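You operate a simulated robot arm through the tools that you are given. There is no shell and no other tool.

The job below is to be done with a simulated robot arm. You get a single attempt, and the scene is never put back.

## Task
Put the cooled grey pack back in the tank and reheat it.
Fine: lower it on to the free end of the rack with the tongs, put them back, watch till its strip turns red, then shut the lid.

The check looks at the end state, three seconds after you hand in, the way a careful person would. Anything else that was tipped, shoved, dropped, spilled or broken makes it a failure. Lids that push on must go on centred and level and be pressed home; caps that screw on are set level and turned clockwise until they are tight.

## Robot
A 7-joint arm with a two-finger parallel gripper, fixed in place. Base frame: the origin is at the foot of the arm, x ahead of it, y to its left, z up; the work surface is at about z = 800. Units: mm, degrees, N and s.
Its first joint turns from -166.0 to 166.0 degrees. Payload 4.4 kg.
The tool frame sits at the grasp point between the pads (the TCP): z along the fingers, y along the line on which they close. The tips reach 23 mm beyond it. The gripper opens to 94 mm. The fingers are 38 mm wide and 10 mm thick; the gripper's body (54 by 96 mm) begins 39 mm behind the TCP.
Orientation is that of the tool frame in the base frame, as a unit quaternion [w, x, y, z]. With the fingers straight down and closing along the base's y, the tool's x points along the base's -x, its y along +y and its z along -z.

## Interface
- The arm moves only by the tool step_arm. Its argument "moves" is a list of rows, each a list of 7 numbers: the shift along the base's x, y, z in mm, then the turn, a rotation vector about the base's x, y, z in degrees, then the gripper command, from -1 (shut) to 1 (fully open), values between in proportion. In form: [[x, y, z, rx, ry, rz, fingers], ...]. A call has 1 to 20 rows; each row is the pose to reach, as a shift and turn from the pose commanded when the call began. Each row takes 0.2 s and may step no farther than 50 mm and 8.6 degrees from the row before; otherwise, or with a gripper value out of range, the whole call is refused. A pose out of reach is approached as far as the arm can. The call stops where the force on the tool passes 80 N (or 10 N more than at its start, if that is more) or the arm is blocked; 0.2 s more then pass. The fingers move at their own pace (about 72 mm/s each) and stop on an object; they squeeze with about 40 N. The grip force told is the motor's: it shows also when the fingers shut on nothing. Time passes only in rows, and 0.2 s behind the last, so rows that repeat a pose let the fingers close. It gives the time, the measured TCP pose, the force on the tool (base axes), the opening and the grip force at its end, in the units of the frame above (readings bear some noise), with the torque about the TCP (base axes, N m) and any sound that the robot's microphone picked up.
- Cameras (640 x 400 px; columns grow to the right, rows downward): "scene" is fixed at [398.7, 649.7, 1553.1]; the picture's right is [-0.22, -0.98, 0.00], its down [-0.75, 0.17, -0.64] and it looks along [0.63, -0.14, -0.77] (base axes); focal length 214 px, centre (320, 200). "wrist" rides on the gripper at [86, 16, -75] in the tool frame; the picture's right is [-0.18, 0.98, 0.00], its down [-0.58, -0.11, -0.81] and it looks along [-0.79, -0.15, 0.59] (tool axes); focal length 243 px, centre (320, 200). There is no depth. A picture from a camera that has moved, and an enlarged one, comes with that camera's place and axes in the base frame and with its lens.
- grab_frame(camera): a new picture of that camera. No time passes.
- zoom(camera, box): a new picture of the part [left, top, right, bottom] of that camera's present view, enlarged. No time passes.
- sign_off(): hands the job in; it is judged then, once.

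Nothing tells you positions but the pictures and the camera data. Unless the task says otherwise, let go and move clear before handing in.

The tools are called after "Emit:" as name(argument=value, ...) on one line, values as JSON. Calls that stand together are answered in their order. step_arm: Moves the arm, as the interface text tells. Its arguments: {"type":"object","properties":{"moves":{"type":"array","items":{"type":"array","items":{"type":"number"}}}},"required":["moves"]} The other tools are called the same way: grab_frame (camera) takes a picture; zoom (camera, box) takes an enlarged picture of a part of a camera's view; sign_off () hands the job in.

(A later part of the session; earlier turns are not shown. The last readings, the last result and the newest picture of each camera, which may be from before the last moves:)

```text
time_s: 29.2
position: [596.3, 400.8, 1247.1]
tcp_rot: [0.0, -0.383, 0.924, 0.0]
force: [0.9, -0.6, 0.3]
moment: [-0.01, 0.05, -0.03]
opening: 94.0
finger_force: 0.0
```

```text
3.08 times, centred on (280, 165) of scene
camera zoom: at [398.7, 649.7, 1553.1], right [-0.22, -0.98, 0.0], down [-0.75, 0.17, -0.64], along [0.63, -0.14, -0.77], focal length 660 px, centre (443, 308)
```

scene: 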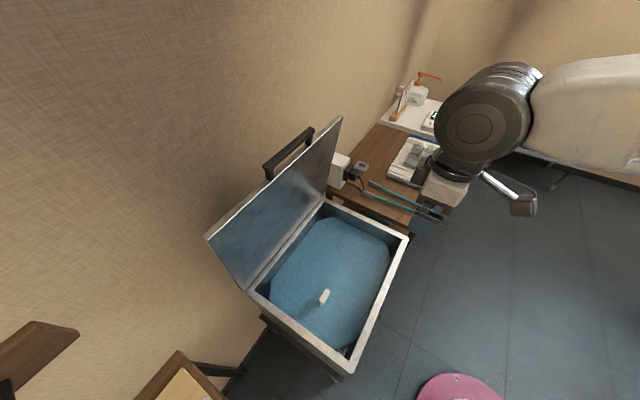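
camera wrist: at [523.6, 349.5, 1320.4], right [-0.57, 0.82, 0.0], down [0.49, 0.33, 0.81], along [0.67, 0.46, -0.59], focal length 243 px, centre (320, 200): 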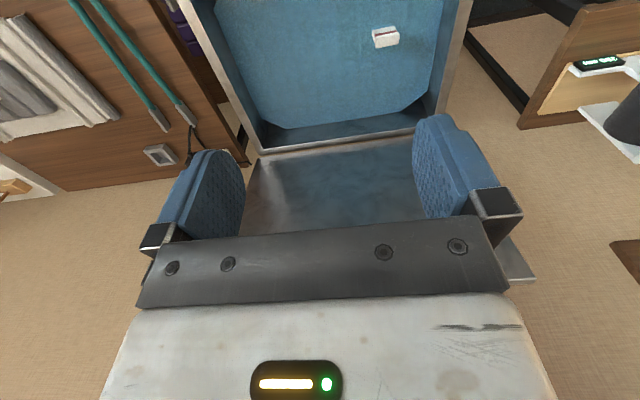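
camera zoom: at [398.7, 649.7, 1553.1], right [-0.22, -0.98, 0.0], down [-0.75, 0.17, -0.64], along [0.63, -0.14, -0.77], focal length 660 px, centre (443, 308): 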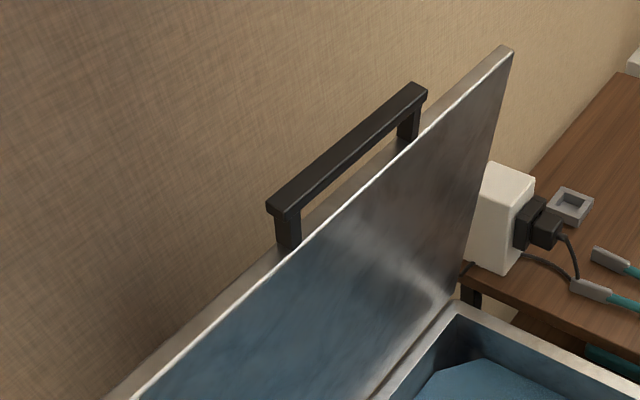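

The existing pack's tab in the tank shows a red strip, and its neighbour spot toward the table is free. I'll go over to the table and look at the grey pack and the tongs from close by.

Emit:
step_arm(moves=[[23, -41.5, -8.5, 0, 0, -5, 1], [46, -83, -17, 0, 0, -10, 1], [69, -124.5, -25.5, 0, 0, -15, 1], [92, -166, -34, 0, 0, -20, 1], [115, -207.5, -42.5, 0, 0, -25, 1], [138, -249, -51, 0, 0, -30, 1], [161, -290.5, -59.5, 0, 0, -35, 1], [184, -332, -68, 0, 0, -40, 1], [207, -373.5, -76.5, 0, 0, -45, 1], [230, -415, -85, 0, 0, -45, 1], [253, -456, -94, 0, 0, -45, 1], [253, -456, -94, 0, 0, -45, 1]])

Emit:
grab_frame(camera="wrist")

Emit:
grab_frame(camera="scene")

```text
time_s: 31.8
position: [850.7, -58.8, 1153.2]
tcp_rot: [0.001, 0.0, 1.0, 0.0]
force: [0.2, -0.3, 0.4]
moment: [0.0, 0.01, 0.03]
opening: 93.9
finger_force: 0.2
```

```text
taken
camera wrist: at [764.2, -42.5, 1226.9], right [0.18, 0.98, 0.0], down [0.58, -0.11, 0.81], along [0.79, -0.15, -0.59], focal length 243 px, centre (320, 200)
```

wrist: 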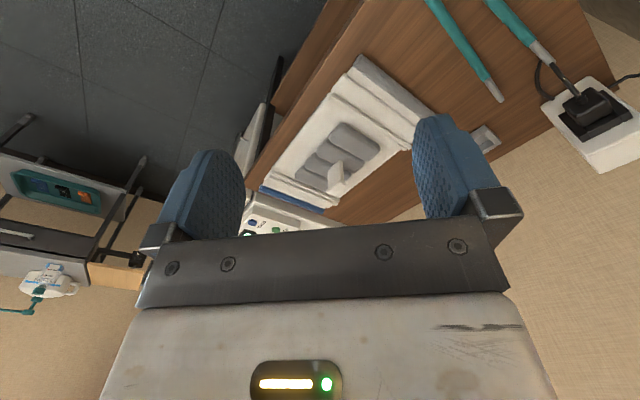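

```text
taken
```

scene: 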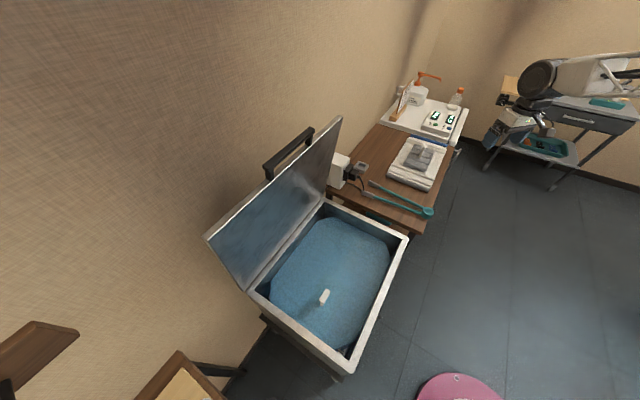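

Emit:
zoom(camera="wrist", box=[250, 40, 450, 230])

Emit:
zoom(camera="wrist", box=[300, 120, 400, 200])

Emit:
zoom(camera="scene", box=[385, 125, 455, 190])

Emit:
zoom(camera="scene", box=[240, 195, 410, 365])

Emit:
zoom(camera="scene", box=[355, 165, 445, 230])

```text
2.11 times, centred on (350, 135) of wrist
camera zoom: at [764.2, -42.5, 1226.9], right [0.18, 0.98, 0.0], down [0.58, -0.11, 0.81], along [0.79, -0.15, -0.59], focal length 511 px, centre (257, 337)
```

zoom: 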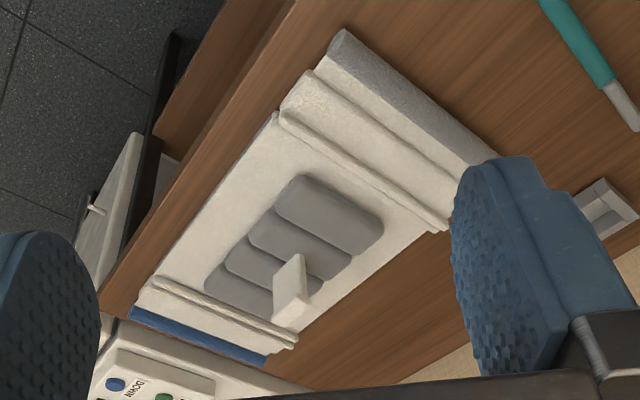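

```text
5.00 times, centred on (350, 160) of wrist
camera zoom: at [764.2, -42.5, 1226.9], right [0.18, 0.98, 0.0], down [0.58, -0.11, 0.81], along [0.79, -0.15, -0.59], focal length 1213 px, centre (170, 400)
```

zoom: 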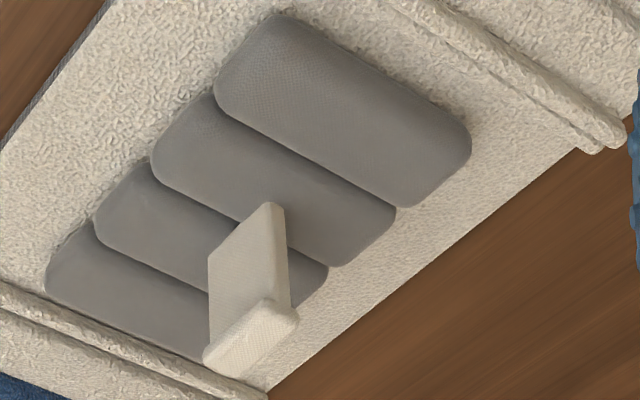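

```text
6.15 times, centred on (420, 158) of scene
camera zoom: at [398.7, 649.7, 1553.1], right [-0.22, -0.98, 0.0], down [-0.75, 0.17, -0.64], along [0.63, -0.14, -0.77], focal length 1320 px, centre (-295, 462)
```

zoom: 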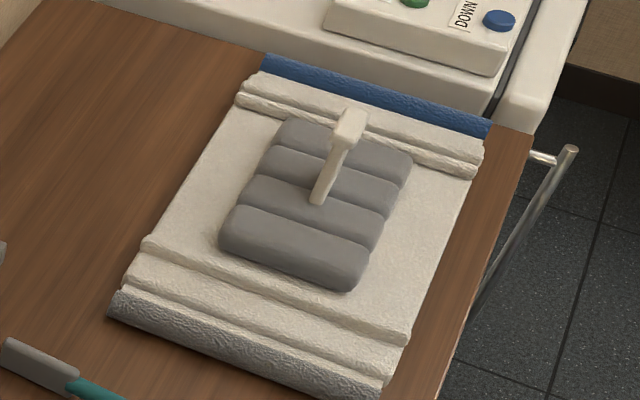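

```text
2.35 times, centred on (325, 280) of scene
camera zoom: at [398.7, 649.7, 1553.1], right [-0.22, -0.98, 0.0], down [-0.75, 0.17, -0.64], along [0.63, -0.14, -0.77], focal length 505 px, centre (308, 12)
```

zoom: 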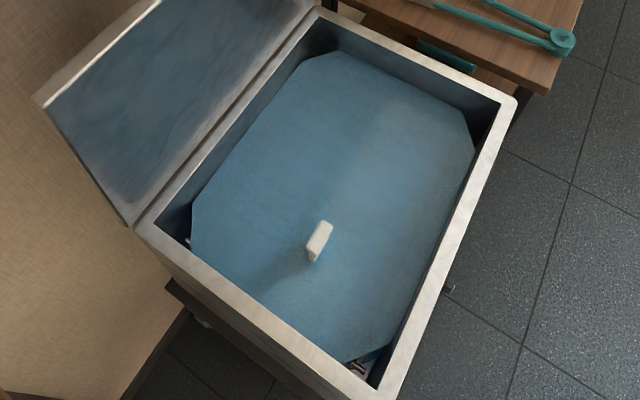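

```text
6.15 times, centred on (400, 198) of scene
camera zoom: at [398.7, 649.7, 1553.1], right [-0.22, -0.98, 0.0], down [-0.75, 0.17, -0.64], along [0.63, -0.14, -0.77], focal length 1320 px, centre (-172, 215)
```

zoom: 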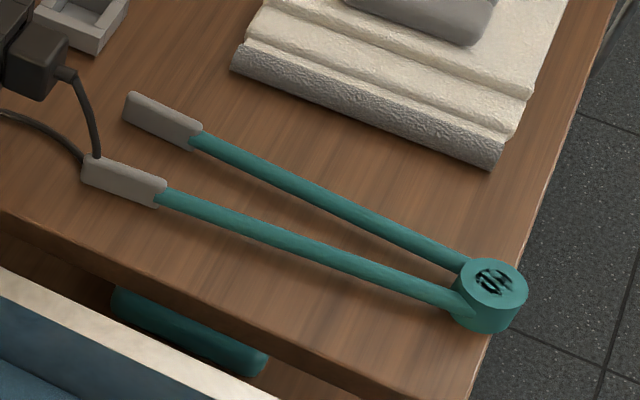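

The grey pack lies flat with a T-headed tab (plate face toward the robot/wall direction), just like the one in the tank. I need exact heights, so I zoom into the tank's tab and the tongs.

Emit:
zoom(camera="scene", box=[300, 270, 350, 320])

Emit:
zoom(camera="scene", box=[320, 310, 390, 380])

Emit:
zoom(camera="scene", box=[400, 130, 440, 170])

Emit:
zoom(camera="scene", box=[405, 185, 445, 225])

Emit:
zoom(camera="scene", box=[355, 170, 395, 210])

```text
8.00 times, centred on (325, 295) of scene
camera zoom: at [398.7, 649.7, 1553.1], right [-0.22, -0.98, 0.0], down [-0.75, 0.17, -0.64], along [0.63, -0.14, -0.77], focal length 1716 px, centre (280, -560)
```

zoom: 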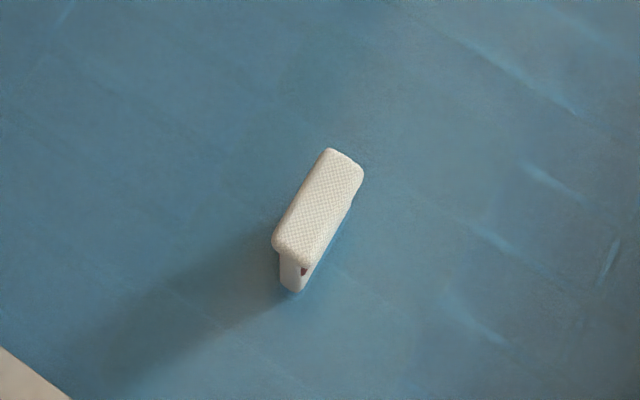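

```text
5.71 times, centred on (355, 345) of scene
camera zoom: at [398.7, 649.7, 1553.1], right [-0.22, -0.98, 0.0], down [-0.75, 0.17, -0.64], along [0.63, -0.14, -0.77], focal length 1226 px, centre (120, -629)
```

zoom: 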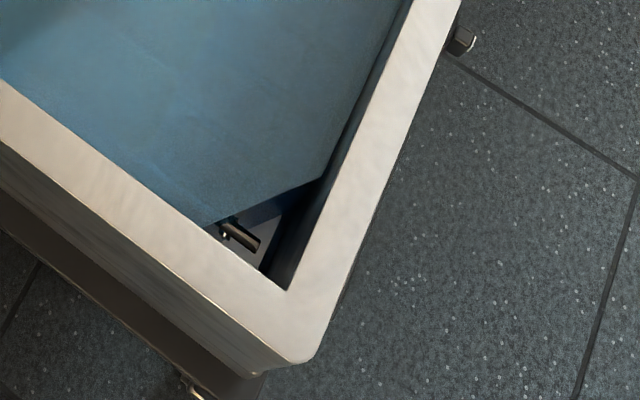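

```text
10.00 times, centred on (420, 150) of scene
camera zoom: at [398.7, 649.7, 1553.1], right [-0.22, -0.98, 0.0], down [-0.75, 0.17, -0.64], along [0.63, -0.14, -0.77], focal length 2145 px, centre (-680, 700)
```

zoom: 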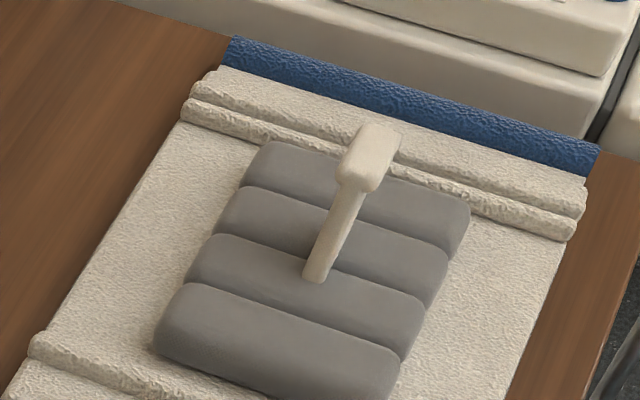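

```text
10.00 times, centred on (425, 205) of scene
camera zoom: at [398.7, 649.7, 1553.1], right [-0.22, -0.98, 0.0], down [-0.75, 0.17, -0.64], along [0.63, -0.14, -0.77], focal length 2145 px, centre (-730, 150)
```

zoom: 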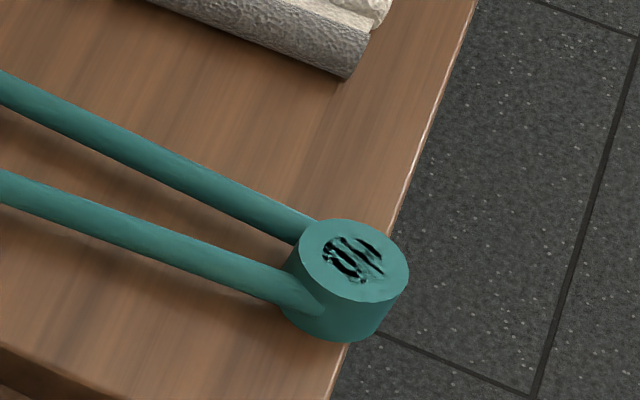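

```text
10.00 times, centred on (375, 190) of scene
camera zoom: at [398.7, 649.7, 1553.1], right [-0.22, -0.98, 0.0], down [-0.75, 0.17, -0.64], along [0.63, -0.14, -0.77], focal length 2145 px, centre (-230, 300)
```

zoom: 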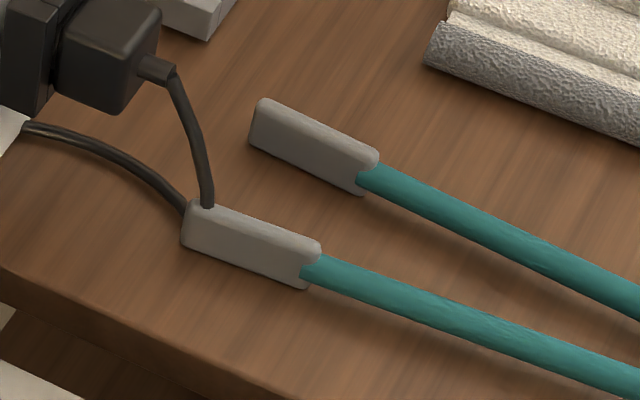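

The existing tab's head sits at about u = 850, w = −25 with its top near z = 753 (water near z = 709), while the grey pack's tab is at about (1187, −84), top z ≈ 883, which is beyond plain reach. Before taking the tongs I'll test, in free air, whether the arm can reach the holding pose I have in mind (tool tilted forward along −45°).

Emit:
step_arm(moves=[[8, 20, -15, 0, 0, -7.5, 1], [16, 40, -30, 0, 0, -15, 1], [25, 60, -45, 0, 0, -22.5, 1], [33, 80, -60, 0, 0, -30, 1], [41, 100, -75, 0, 0, -37.5, 1], [50, 119, -93, 0, 0, -45, 1]])

Emit:
step_arm(moves=[[0, 0, 0, -5.66, -5.66, 0, 1], [0, 0, 0, -11.3, -11.3, 0, 1], [0, 0, 0, -17, -17, 0, 1], [0, 0, 0, -22.6, -22.6, 0, 1], [0, 0, 0, -28.28, -28.28, 0, 1], [35, -6, -20, -28.28, -28.28, 0, 1], [70, -12, -40, -28.28, -28.28, 0, 1], [105, -18, -60, -28.28, -28.28, 0, 1], [140, -24, -80, -28.28, -28.28, 0, 1], [172, -29, -100, -28.28, -28.28, 0, 1], [172, -29, -100, -28.28, -28.28, 0, 1]])

Emit:
grab_frame(camera="scene")

Emit:
grab_frame(camera="wrist")

```text
time_s: 33.2
position: [901.9, 62.9, 1060.6]
tcp_rot: [0.001, 0.384, 0.924, -0.001]
force: [0.7, 0.6, 0.1]
moment: [-0.03, 0.01, 0.0]
opening: 93.9
finger_force: 0.0
```

```text
time_s: 35.6
position: [1073.8, 31.3, 960.7]
tcp_rot: [0.317, 0.359, 0.868, -0.131]
force: [0.9, -0.2, -0.2]
moment: [0.02, -0.03, 0.02]
opening: 93.9
finger_force: 0.0
```

```text
taken
```

scene: 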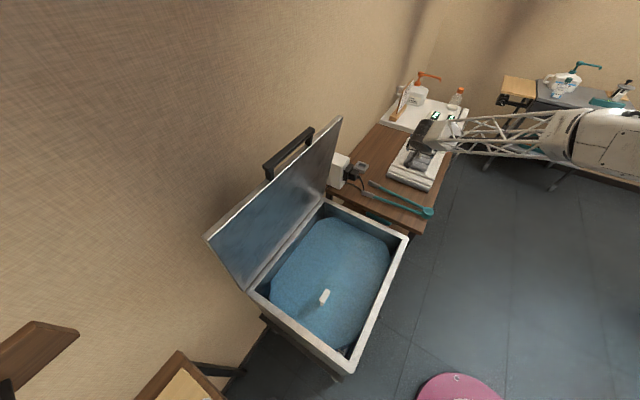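

```text
taken
camera wrist: at [1004.1, 124.8, 960.2], right [0.79, 0.6, 0.12], down [-0.13, -0.02, 0.99], along [0.59, -0.8, 0.06], focal length 243 px, centre (320, 200)
```

wrist: 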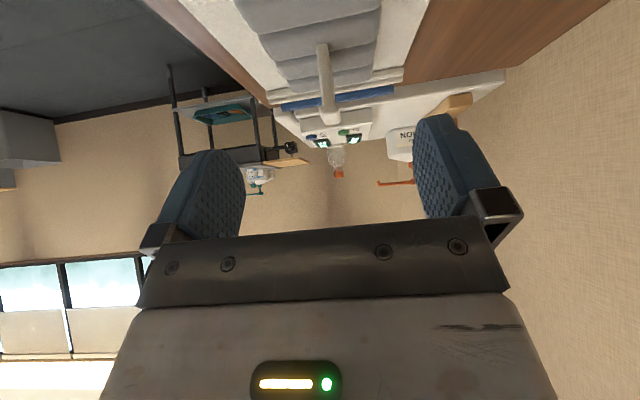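

The pose is reachable at 40° tilt. I'll zoom on the tab from here, and then test a smaller tilt and the real working height.

Emit:
zoom(camera="wrist", box=[230, 0, 430, 130])

Emit:
step_arm(moves=[[0, 0, -15, 5.3, 5.3, 0, 1], [0, 0, -30, 10.6, 10.6, 0, 1], [0, 0, -45, 10.6, 10.6, 0, 1], [0, 0, -45, 10.6, 10.6, 0, 1]])

Emit:
grab_frame(camera="wrist")

Emit:
zoom(camera="wrist", box=[230, 0, 430, 130])

```text
3.08 times, centred on (330, 65) of wrist
camera zoom: at [1004.1, 124.8, 960.2], right [0.79, 0.6, 0.12], down [-0.13, -0.02, 0.99], along [0.59, -0.8, 0.06], focal length 746 px, centre (289, 615)
```

zoom: 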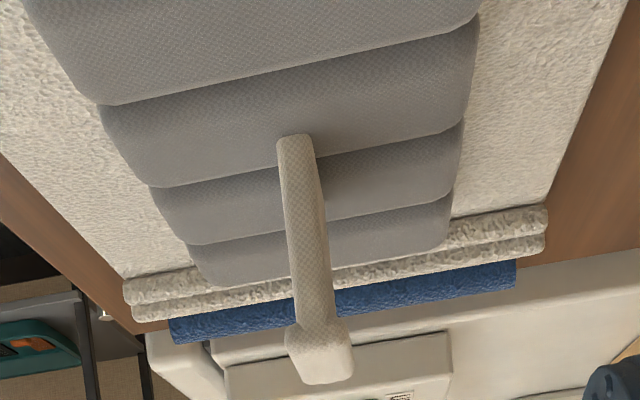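

```text
time_s: 36.6
position: [1071.7, 33.1, 914.1]
tcp_rot: [0.202, 0.373, 0.902, -0.083]
force: [0.0, 0.4, -0.5]
moment: [0.0, 0.0, -0.01]
opening: 94.1
finger_force: 0.1
```

```text
taken
camera wrist: at [1005.0, 122.4, 944.1], right [0.81, 0.58, 0.08], down [0.05, -0.21, 0.98], along [0.58, -0.79, -0.2], focal length 243 px, centre (320, 200)
```

wrist: 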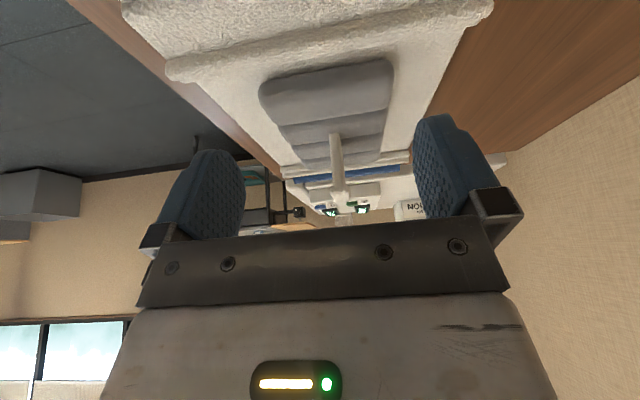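

```text
3.08 times, centred on (330, 65) of wrist
camera zoom: at [1005.0, 122.4, 944.1], right [0.81, 0.58, 0.08], down [0.05, -0.21, 0.98], along [0.58, -0.79, -0.2], focal length 746 px, centre (289, 615)
```

zoom: 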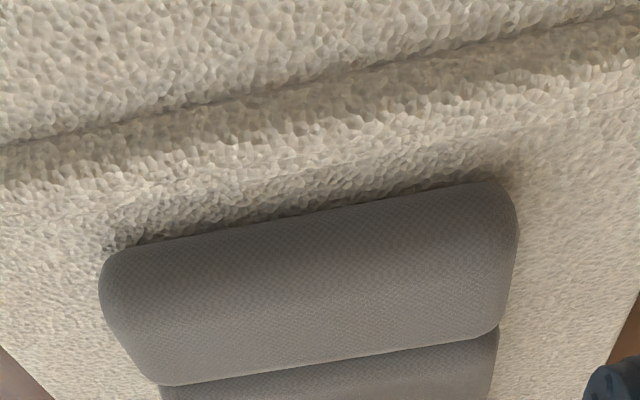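

Reach is fine at 25° too. I'll test how little forward tilt still reaches, since a smaller tilt keeps the wrist camera clear of the tongs' pivot.

Emit:
step_arm(moves=[[0, 0, 0, 5.3, 5.3, 0, 1], [0, 0, 0, 10.6, 10.6, 0, 1], [0, 0, 0, 10.6, 10.6, 0, 1]])

Emit:
step_arm(moves=[[10, -10, 0, 0, 0, 0, 1], [20, -20, 0, 0, 0, 0, 1], [20, -20, 0, 0, 0, 0, 1]])

Emit:
grab_frame(camera="wrist")

```text
time_s: 37.4
position: [1071.4, 33.9, 913.7]
tcp_rot: [0.081, 0.38, 0.921, -0.034]
force: [-0.4, 0.1, 0.6]
moment: [-0.01, -0.01, 0.0]
opening: 94.1
finger_force: 0.1
```

```text
time_s: 38.2
position: [1091.6, 13.4, 915.2]
tcp_rot: [0.082, 0.38, 0.921, -0.034]
force: [-0.2, -1.0, 0.2]
moment: [0.0, 0.0, 0.01]
opening: 94.1
finger_force: 0.0
```

```text
taken
camera wrist: at [1033.9, 94.7, 972.2], right [0.82, 0.57, 0.03], down [0.23, -0.38, 0.9], along [0.52, -0.73, -0.44], focal length 243 px, centre (320, 200)
```

wrist: 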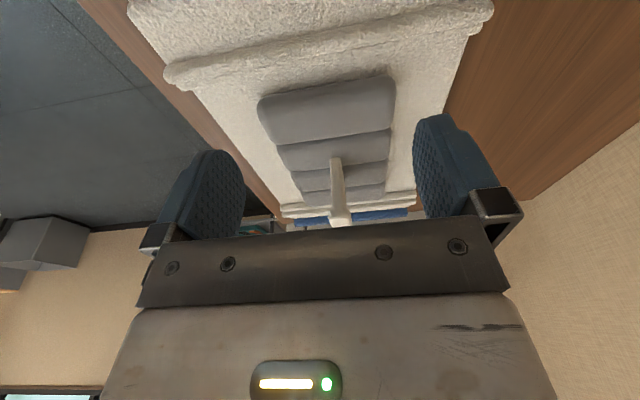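

Even at 10° tilt the arm reaches 1092 mm out at this height, so a modest grip tilt will do. I'll take one more close view of the tab from here to fix its position.

Emit:
zoom(camera="wrist", box=[270, 140, 390, 230])

Emit:
zoom(camera="scene", box=[355, 120, 475, 220])

```text
4.44 times, centred on (330, 185) of wrist
camera zoom: at [1033.9, 94.7, 972.2], right [0.82, 0.57, 0.03], down [0.23, -0.38, 0.9], along [0.52, -0.73, -0.44], focal length 1078 px, centre (276, 267)
```

zoom: 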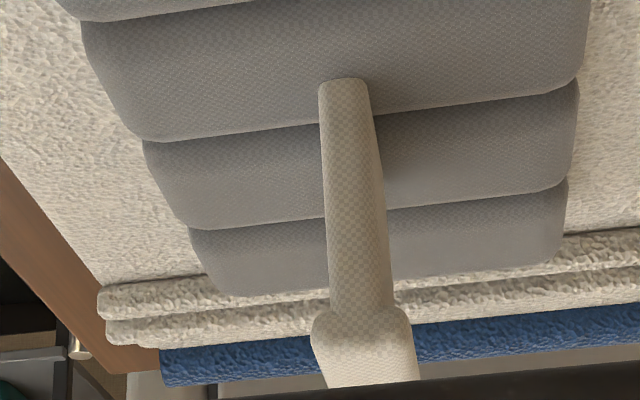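

```text
4.00 times, centred on (415, 170) of scene
camera zoom: at [398.7, 649.7, 1553.1], right [-0.22, -0.98, 0.0], down [-0.75, 0.17, -0.64], along [0.63, -0.14, -0.77], focal length 858 px, centre (-60, 320)
```

zoom: 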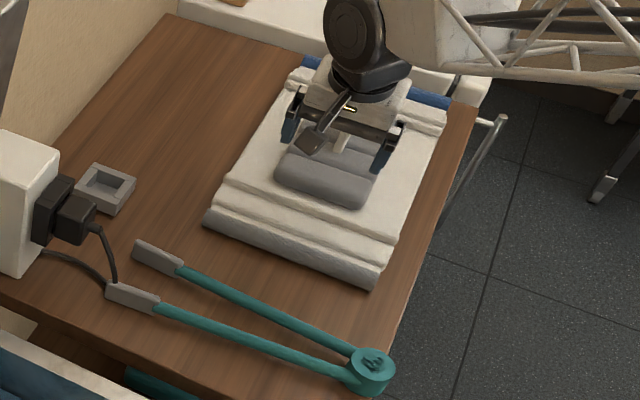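

The tab stem base is at about (1184, −82, 804) and the head top near z = 881. One more reach test, with the tool quite vertical at this same spot.

Emit:
step_arm(moves=[[0, 0, 0, 3.5, 3.5, 0, 1], [0, 0, 0, 7.07, 7.07, 0, 1], [0, 0, 0, 7.07, 7.07, 0, 1]])

```text
time_s: 39.0
position: [1092.0, 15.0, 914.5]
tcp_rot: [0.001, 0.382, 0.924, 0.0]
force: [-0.3, -0.5, -0.5]
moment: [0.02, 0.0, 0.03]
opening: 94.1
finger_force: 0.0
```

Even straight down it reaches 1092 mm. I'll test a farther point (TCP about 100 mm from the tab, 10° tilt), so that I can hold the tongs nearer their jaws for a firmer pinch.

Emit:
step_arm(moves=[[9, -10, -5, -3.5, -3.5, 0, 1], [18, -20, -10, -7.07, -7.07, 0, 1], [27, -31, -15, -7.07, -7.07, 0, 1], [27, -31, -15, -7.07, -7.07, 0, 1]])

Emit:
grab_frame(camera="wrist")

```text
time_s: 40.0
position: [1118.9, -17.4, 897.6]
tcp_rot: [0.082, 0.38, 0.921, -0.034]
force: [0.9, -0.6, 0.2]
moment: [0.01, 0.0, -0.01]
opening: 94.2
finger_force: 0.0
```

```text
taken
camera wrist: at [1060.4, 63.3, 956.1], right [0.82, 0.57, 0.03], down [0.23, -0.38, 0.9], along [0.52, -0.73, -0.44], focal length 243 px, centre (320, 200)
```

wrist: 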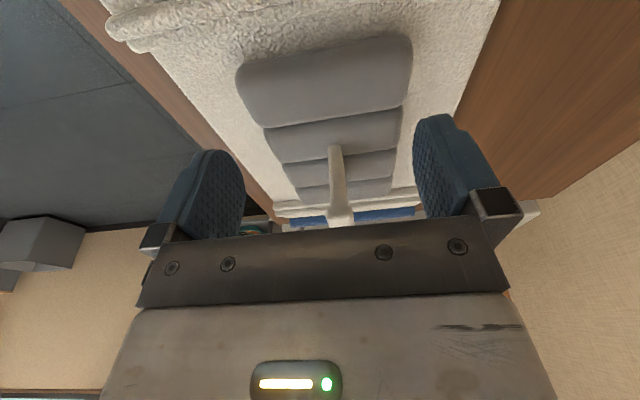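

That is reachable as well. Now I lift away and go over the tongs with the tool turned to +45° to measure them from close above.

Emit:
step_arm(moves=[[-10, 10, 40, 3.5, 3.5, 0, 1], [-30, 30, 80, 7.07, 7.07, 0, 1], [-60, 60, 110, 7.07, 7.07, 0, 1]])

Emit:
step_arm(moves=[[-15, 5, -4, 0, 0, 8.2, 1], [-30, 10, -8, 0, 0, 16.4, 1], [-45, 15, -12, 0, 0, 24.6, 1], [-60, 20, -16, 0, 0, 32.8, 1], [-75, 25, -20, 0, 0, 41, 1], [-90, 30, -24, 0, 0, 49.2, 1], [-105, 35, -28, 0, 0, 57.4, 1], [-120, 40, -32, 0, 0, 65.6, 1], [-135, 45, -36, 0, 0, 73.8, 1], [-150, 50, -42, 0, 0, 82, 1], [-168, 56, -48, 0, 0, 90, 1], [-168, 56, -48, 0, 0, 90, 1]])

Emit:
grab_frame(camera="wrist")

Emit:
grab_frame(camera="scene")

```text
refused: row 3 steps farther than a row can; nothing moved
```

```text
time_s: 42.6
position: [951.1, 38.2, 851.7]
tcp_rot: [0.082, -0.382, 0.92, 0.034]
force: [0.3, -1.1, 1.7]
moment: [-0.02, 0.01, 0.0]
opening: 94.0
finger_force: 0.0
```

```text
taken
camera wrist: at [870.4, -19.7, 909.3], right [-0.57, 0.82, 0.03], down [0.38, 0.23, 0.9], along [0.73, 0.52, -0.44], focal length 243 px, centre (320, 200)
```

wrist: 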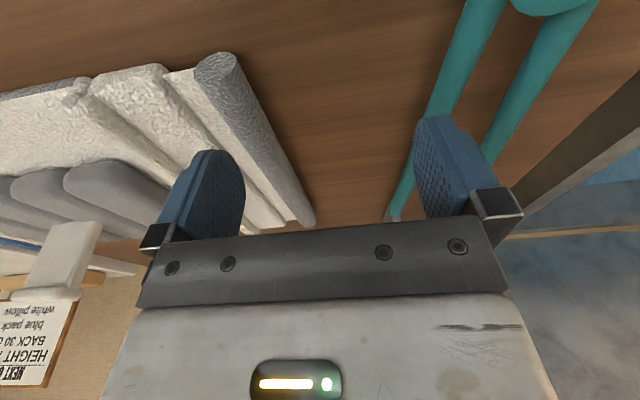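

```text
taken
```

scene: 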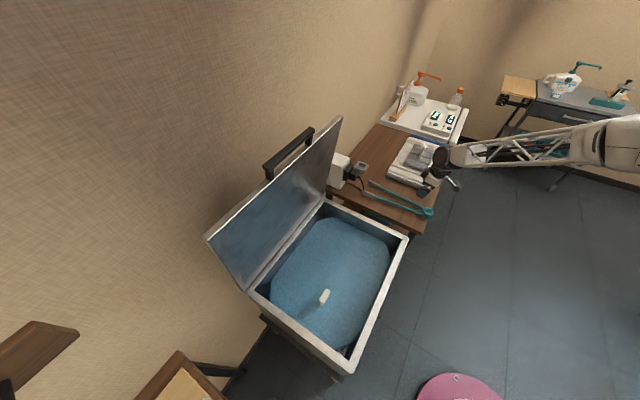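

The first call was refused (a step was too long), so the turn was done lower than I meant; the forces stayed near zero. I'll check that nothing was touched before going on.

Emit:
zoom(camera="scene", box=[355, 120, 475, 220])

Emit:
zoom(camera="wrist", box=[0, 20, 330, 240])

```text
4.00 times, centred on (415, 170) of scene
camera zoom: at [398.7, 649.7, 1553.1], right [-0.22, -0.98, 0.0], down [-0.75, 0.17, -0.64], along [0.63, -0.14, -0.77], focal length 858 px, centre (-60, 320)
```

zoom: 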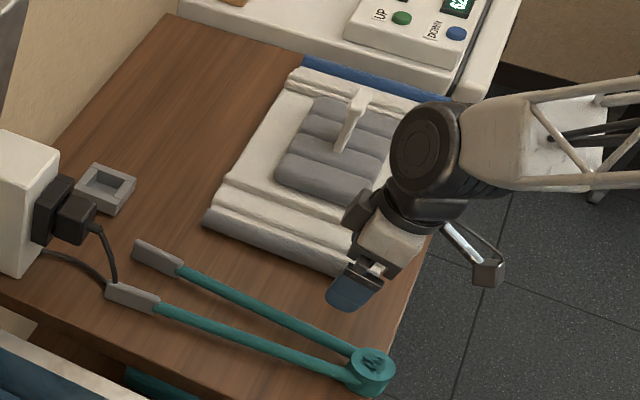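

```text
1.82 times, centred on (165, 130) of wrist
camera zoom: at [870.4, -19.7, 909.3], right [-0.57, 0.82, 0.03], down [0.38, 0.23, 0.9], along [0.73, 0.52, -0.44], focal length 441 px, centre (602, 327)
```

zoom: 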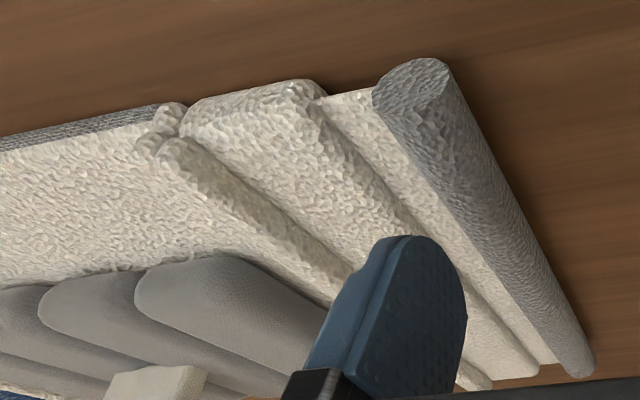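

Nothing was disturbed: the pack, towel and tongs are where they were. I'll raise straight up first, then go above the tongs.

Emit:
step_arm(moves=[[0, 0, 45, 0, 0, 0, 1], [-8, 8, 90, 0, 0, 0, 1], [-30, 30, 103, -3.5, 3.5, 0, 1], [-60, 61, 103, -7.07, 7.07, 0, 1], [-60, 61, 103, -7.07, 7.07, 0, 1]])

Emit:
grab_frame(camera="wrist")

```text
time_s: 43.8
position: [889.8, 98.5, 955.9]
tcp_rot: [0.001, -0.383, 0.924, 0.0]
force: [-0.3, -0.9, 0.4]
moment: [0.02, -0.01, 0.02]
opening: 94.0
finger_force: 0.1
```

```text
taken
camera wrist: at [817.7, 48.4, 1029.6], right [-0.57, 0.82, 0.0], down [0.49, 0.33, 0.81], along [0.67, 0.46, -0.59], focal length 243 px, centre (320, 200)
```

wrist: 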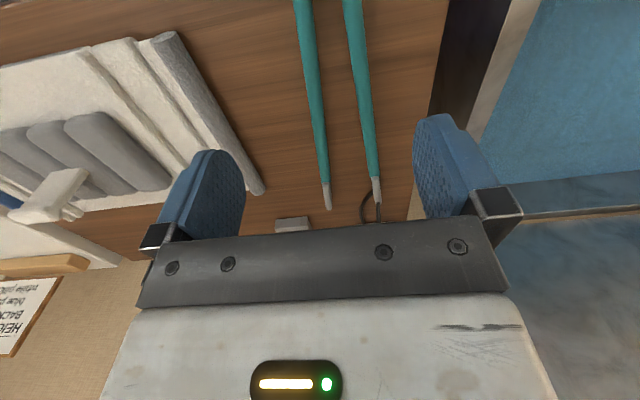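

Emit:
zoom(camera="wrist", box=[260, 120, 420, 240])

Emit:
zoom(camera="wrist", box=[250, 0, 410, 120])

```text
3.33 times, centred on (340, 180) of wrist
camera zoom: at [817.7, 48.4, 1029.6], right [-0.57, 0.82, 0.0], down [0.49, 0.33, 0.81], along [0.67, 0.46, -0.59], focal length 809 px, centre (253, 267)
```

zoom: 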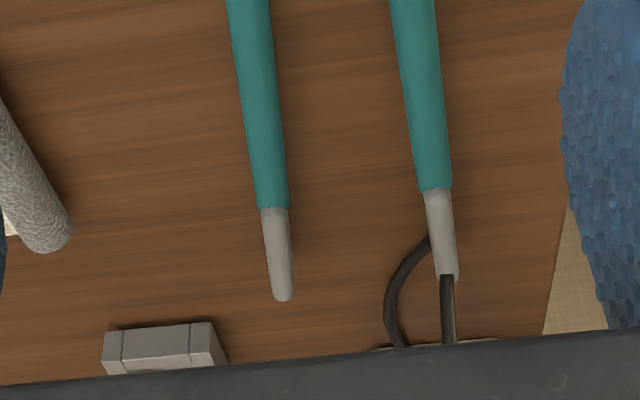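

```text
3.33 times, centred on (330, 60) of wrist
camera zoom: at [817.7, 48.4, 1029.6], right [-0.57, 0.82, 0.0], down [0.49, 0.33, 0.81], along [0.67, 0.46, -0.59], focal length 809 px, centre (287, 667)
```

zoom: 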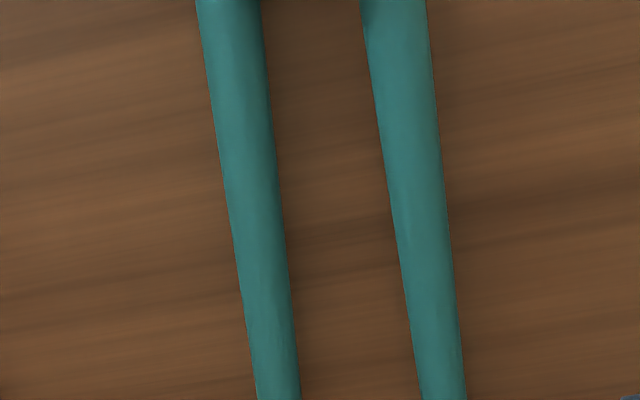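

The tongs are well measured now: axis at w ≈ −549.5, pivot near u = 646, pads u = 875–942, arms at z ≈ 792, table ≈ 779, and the cord only passes by the tip. I'll come over the grip point (160 mm from the pivot) with a 25° forward tilt.

Emit:
step_arm(moves=[[17, 21, -20, 4.4, -4.4, 0, 1], [34, 42, -40, 8.8, -8.8, 0, 1], [51, 63, -65, 13.2, -13.2, 0, 1], [68.5, 82.5, -86, 17.68, -17.68, 0, 1], [68.5, 82.5, -86, 17.68, -17.68, 0, 1]])

Emit:
grab_frame(camera="wrist")

Emit:
zoom(camera="scene", box=[345, 140, 455, 230])

```text
time_s: 45.0
position: [959.0, 184.4, 868.4]
tcp_rot: [0.201, -0.373, 0.902, 0.084]
force: [0.6, 0.1, -1.0]
moment: [-0.01, 0.01, -0.03]
opening: 93.8
finger_force: 0.0
```

```text
taken
camera wrist: at [870.3, 117.3, 898.8], right [-0.58, 0.81, 0.08], down [0.21, 0.05, 0.98], along [0.79, 0.58, -0.2], focal length 243 px, centre (320, 200)
```

wrist: 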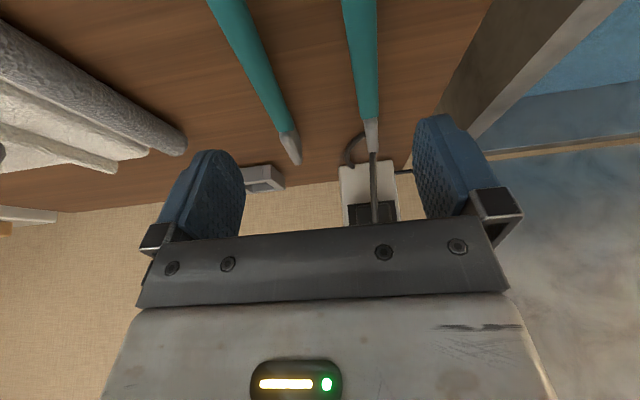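

```text
4.44 times, centred on (400, 185) of scene
camera zoom: at [398.7, 649.7, 1553.1], right [-0.22, -0.98, 0.0], down [-0.75, 0.17, -0.64], along [0.63, -0.14, -0.77], focal length 953 px, centre (-36, 267)
```

zoom: 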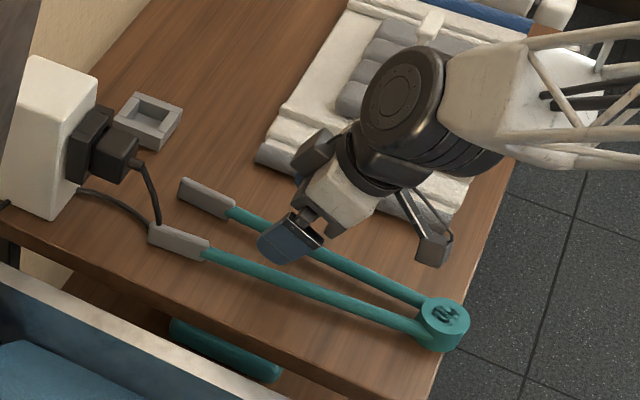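

The fingers straddle the tongs' axis; I'll lower most of the way and check that both arms lie between them.

Emit:
step_arm(moves=[[1, -1.3, -20, 0, 0, 0, 1], [1, -1.3, -40, 0, 0, 0, 1], [1, -1.3, -40, 0, 0, 0, 1]])

Emit:
grab_frame(camera="wrist")

Emit:
zoom(camera="scene", box=[365, 160, 445, 225])

```text
time_s: 45.8
position: [960.9, 181.2, 829.4]
tcp_rot: [0.201, -0.373, 0.902, 0.083]
force: [-0.3, -0.5, 0.6]
moment: [0.0, 0.01, -0.01]
opening: 93.9
finger_force: 0.0
```

```text
taken
camera wrist: at [871.7, 114.9, 859.6], right [-0.58, 0.81, 0.08], down [0.21, 0.05, 0.98], along [0.79, 0.58, -0.2], focal length 243 px, centre (320, 200)
```

wrist: 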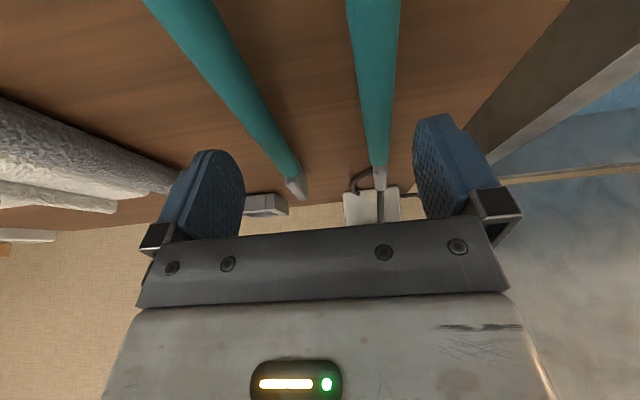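

```text
6.15 times, centred on (405, 192) of scene
camera zoom: at [398.7, 649.7, 1553.1], right [-0.22, -0.98, 0.0], down [-0.75, 0.17, -0.64], along [0.63, -0.14, -0.77], focal length 1320 px, centre (-203, 246)
```

zoom: 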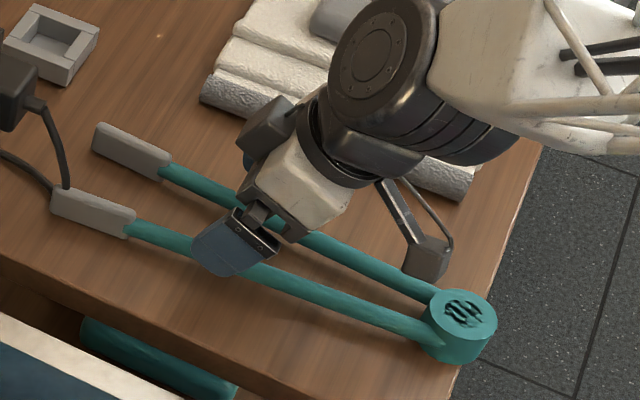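

Both arms lie between the fingers. I'll lower the last 23 mm, watching for contact with the table.

Emit:
step_arm(moves=[[0.8, -0.5, -10, 0, 0, 0, 1], [1.5, -1, -18, 0, 0, 0, 1], [1.5, -1, -22, 0, 0, 0, 1], [1.5, -1, -22, 0, 0, 0, 1]])

Emit:
zoom(camera="scene", box=[365, 160, 445, 225])

```text
time_s: 46.8
position: [961.5, 179.6, 809.6]
tcp_rot: [0.202, -0.374, 0.901, 0.083]
force: [-26.0, -8.1, 34.0]
moment: [0.79, 2.14, 1.25]
opening: 94.0
finger_force: 0.4
```

```text
6.15 times, centred on (405, 192) of scene
camera zoom: at [398.7, 649.7, 1553.1], right [-0.22, -0.98, 0.0], down [-0.75, 0.17, -0.64], along [0.63, -0.14, -0.77], focal length 1320 px, centre (-203, 246)
```

zoom: 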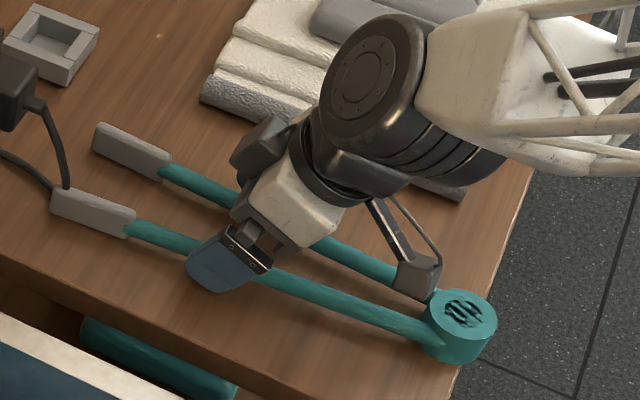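

The +w fingertip has touched the table (34 N up), so the table is at about z = 783. I'll rise 5 mm and then close gently on the arms, starting with a light squeeze to learn the spring.

Emit:
step_arm(moves=[[0, 0, 5, 0, 0, 0, 1], [0, 0, 5, 0, 0, 0, 1], [0, 0, 5, 0, 0, 0, 0.5], [0, 0, 5, 0, 0, 0, 0.5], [0, 0, 5, 0, 0, 0, 0.5]])

Emit:
grab_frame(camera="wrist")

Emit:
zoom(camera="scene", box=[365, 160, 445, 225])

```text
time_s: 48.0
position: [960.5, 180.9, 811.4]
tcp_rot: [0.202, -0.373, 0.902, 0.083]
force: [0.2, -0.5, 0.0]
moment: [0.03, 0.02, -0.01]
opening: 70.3
finger_force: 0.1
```

```text
taken
camera wrist: at [872.9, 113.9, 842.0], right [-0.58, 0.81, 0.08], down [0.21, 0.05, 0.98], along [0.79, 0.58, -0.2], focal length 243 px, centre (320, 200)
```

wrist: 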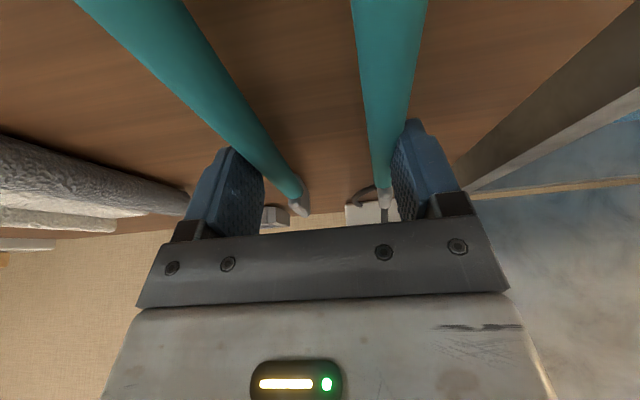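

```text
6.15 times, centred on (405, 192) of scene
camera zoom: at [398.7, 649.7, 1553.1], right [-0.22, -0.98, 0.0], down [-0.75, 0.17, -0.64], along [0.63, -0.14, -0.77], focal length 1320 px, centre (-203, 246)
```

zoom: 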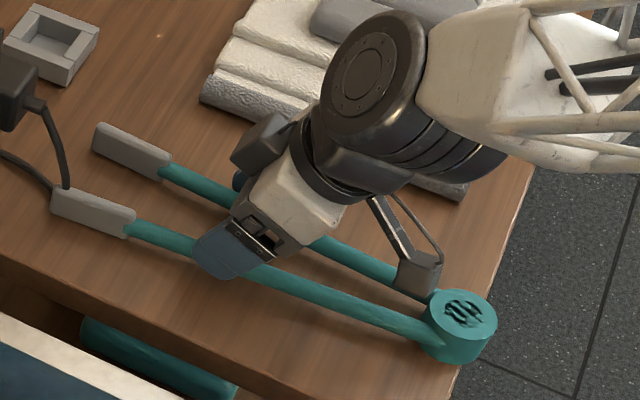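

No contact force yet at 70 mm. I'll close further in small steps.

Emit:
step_arm(moves=[[0, 0, 0, 0, 0, 0, 0.4], [0, 0, 0, 0, 0, 0, 0.4]])

Emit:
step_arm(moves=[[0, 0, 0, 0, 0, 0, 0.3], [0, 0, 0, 0, 0, 0, 0.3]])

Emit:
grab_frame(camera="wrist")

Emit:
zoom(camera="scene", box=[355, 160, 445, 225])

```text
time_s: 48.6
position: [962.7, 181.5, 811.8]
tcp_rot: [0.2, -0.374, 0.902, 0.083]
force: [-0.1, 1.8, 0.7]
moment: [0.02, 0.01, 0.0]
opening: 66.3
finger_force: 0.1
```

```text
time_s: 49.2
position: [962.3, 180.7, 811.6]
tcp_rot: [0.201, -0.374, 0.902, 0.083]
force: [-1.2, -0.8, -1.1]
moment: [0.04, -0.02, 0.0]
opening: 59.5
finger_force: 3.0
```

```text
taken
camera wrist: at [872.9, 113.8, 842.0], right [-0.58, 0.81, 0.08], down [0.21, 0.05, 0.98], along [0.79, 0.58, -0.2], focal length 243 px, centre (320, 200)
```

wrist: 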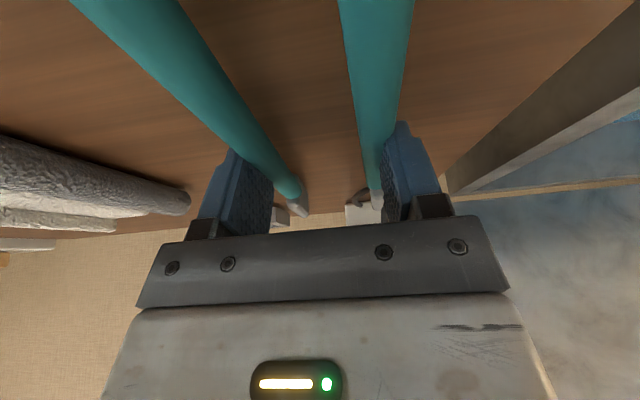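

```text
6.15 times, centred on (400, 192) of scene
camera zoom: at [398.7, 649.7, 1553.1], right [-0.22, -0.98, 0.0], down [-0.75, 0.17, -0.64], along [0.63, -0.14, -0.77], focal length 1320 px, centre (-172, 246)
```

zoom: 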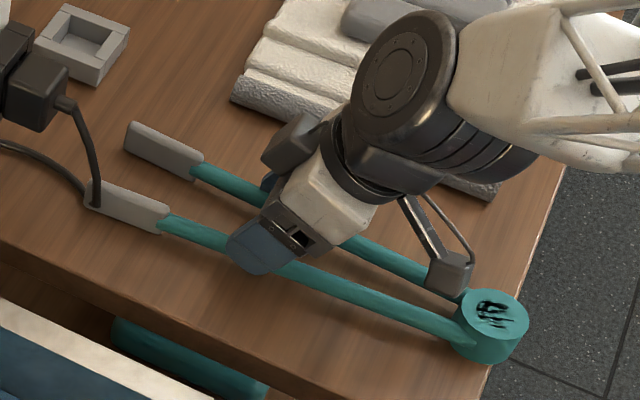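

The spring pushes back about 3 N at 59.5 mm, so the tongs stay sprung against the fingers. I'll squeeze to about 50 mm for a firmer hold and lift a little.

Emit:
step_arm(moves=[[0, 0, 0, 0, 0, 0, 0.06], [0, 0, 0, 0, 0, 0, 0.06], [0, 0, 5, 0, 0, 0, 0.06], [0, 0, 12, 0, 0, 0, 0.06], [0, 0, 20, 0, 0, 0, 0.06], [0, 0, 20, 0, 0, 0, 0.06]])

Emit:
grab_frame(camera="wrist")

Emit:
zoom(camera="scene", box=[355, 160, 445, 225])

```text
time_s: 50.6
position: [960.7, 179.6, 832.8]
tcp_rot: [0.201, -0.374, 0.901, 0.084]
force: [1.2, -0.4, -1.9]
moment: [-0.01, 0.0, 0.03]
opening: 48.4
finger_force: 2.3
```

```text
taken
camera wrist: at [872.8, 113.5, 862.1], right [-0.58, 0.81, 0.08], down [0.21, 0.05, 0.98], along [0.79, 0.58, -0.2], focal length 243 px, centre (320, 200)
```

wrist: 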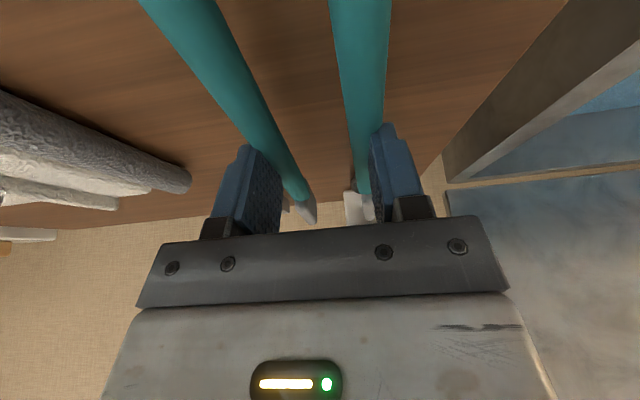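

```text
6.15 times, centred on (400, 192) of scene
camera zoom: at [398.7, 649.7, 1553.1], right [-0.22, -0.98, 0.0], down [-0.75, 0.17, -0.64], along [0.63, -0.14, -0.77], focal length 1320 px, centre (-172, 246)
```

zoom: 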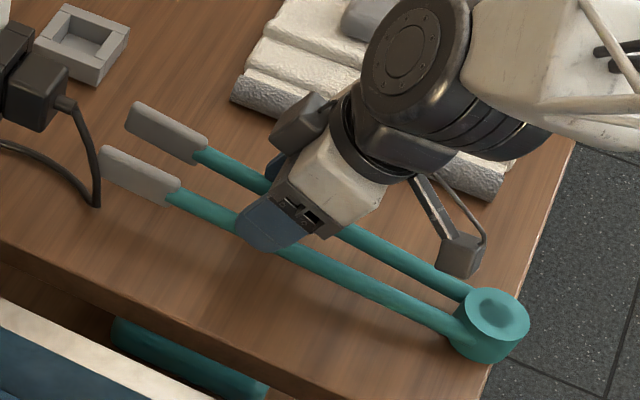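

The tongs lift, but the pivot end stays down: they droop in the grip because the balance point is nearer the pivot. I'll set them down again and take a grip about 38 mm closer to the pivot.

Emit:
step_arm(moves=[[0, 0, -10, 0, 0, 0, 0.06], [0, 0, -18, 0, 0, 0, 0.06], [0, 0, -20, 0, 0, 0, 0.06], [0, 0, -20, 0, 0, 0, 0.3], [0, 0, -20, 0, 0, 0, 0.6], [0, 0, -20, 0, 0, 0, 1], [0, 0, -20, 0, 0, 0, 1], [0, 0, -20, 0, 0, 0, 1]])

Emit:
grab_frame(camera="wrist")

Emit:
zoom(camera="scene", box=[355, 160, 445, 225])

```text
time_s: 52.4
position: [962.5, 179.9, 811.7]
tcp_rot: [0.201, -0.374, 0.902, 0.083]
force: [0.3, -1.6, 0.3]
moment: [0.02, 0.02, 0.06]
opening: 93.8
finger_force: 0.0
```

```text
taken
camera wrist: at [872.3, 113.3, 842.0], right [-0.58, 0.81, 0.08], down [0.21, 0.05, 0.98], along [0.79, 0.58, -0.2], focal length 243 px, centre (320, 200)
```

wrist: 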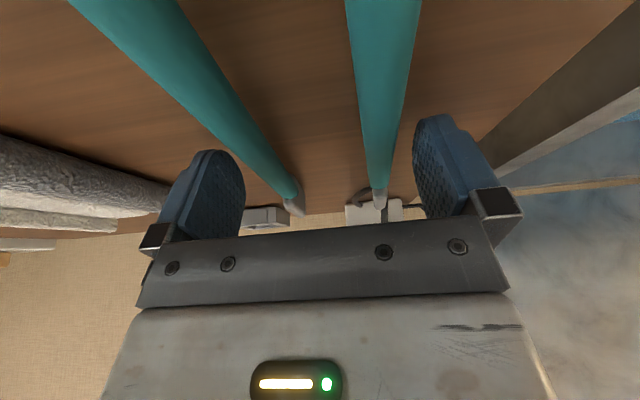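

```text
6.15 times, centred on (400, 192) of scene
camera zoom: at [398.7, 649.7, 1553.1], right [-0.22, -0.98, 0.0], down [-0.75, 0.17, -0.64], along [0.63, -0.14, -0.77], focal length 1320 px, centre (-172, 246)
```

zoom: 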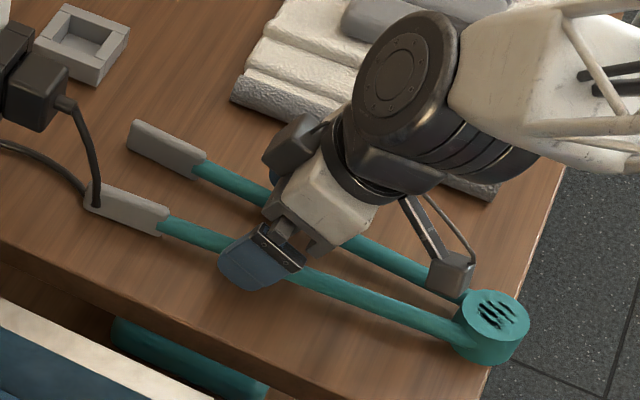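

The tongs sprang open again near their old place. I'll shift 42 mm toward the pivot and grip again.

Emit:
step_arm(moves=[[-10, -10, 0, 0, 0, 0, 1], [-20, -20, 0, 0, 0, 0, 1], [-29.7, -29.7, 0, 0, 0, 0, 1], [-29.7, -29.7, 0, 0, 0, 0, 0.4], [-29.7, -29.7, 0, 0, 0, 0, 0.06], [-29.7, -29.7, 0, 0, 0, 0, 0.06], [-29.7, -29.7, 0, 0, 0, 0, 0.06]])

Emit:
zoom(camera="scene", box=[355, 160, 445, 225])

Emit:
grab_frame(camera="wrist")

```text
time_s: 54.0
position: [931.7, 150.5, 811.5]
tcp_rot: [0.201, -0.374, 0.902, 0.084]
force: [-0.8, 0.5, -0.6]
moment: [-0.03, -0.01, -0.02]
opening: 51.2
finger_force: 2.7
```

```text
6.15 times, centred on (400, 192) of scene
camera zoom: at [398.7, 649.7, 1553.1], right [-0.22, -0.98, 0.0], down [-0.75, 0.17, -0.64], along [0.63, -0.14, -0.77], focal length 1320 px, centre (-172, 246)
```

zoom: 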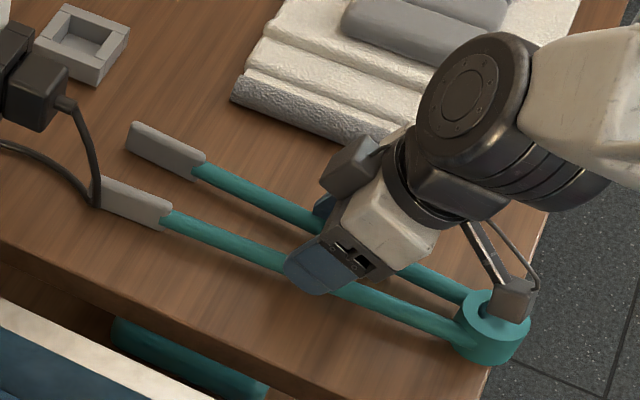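

```text
taken
camera wrist: at [843.2, 83.1, 841.7], right [-0.58, 0.81, 0.08], down [0.21, 0.05, 0.98], along [0.79, 0.58, -0.2], focal length 243 px, centre (320, 200)
```

wrist: 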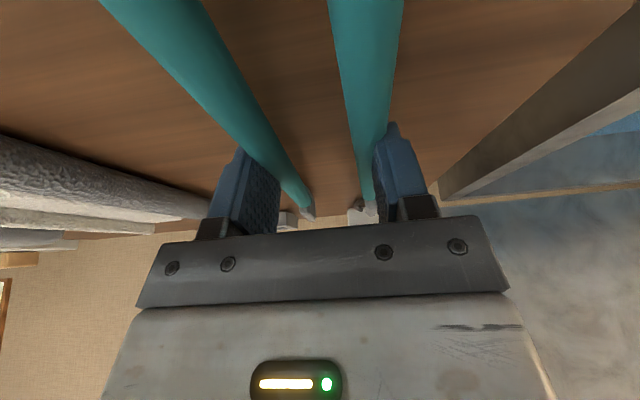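

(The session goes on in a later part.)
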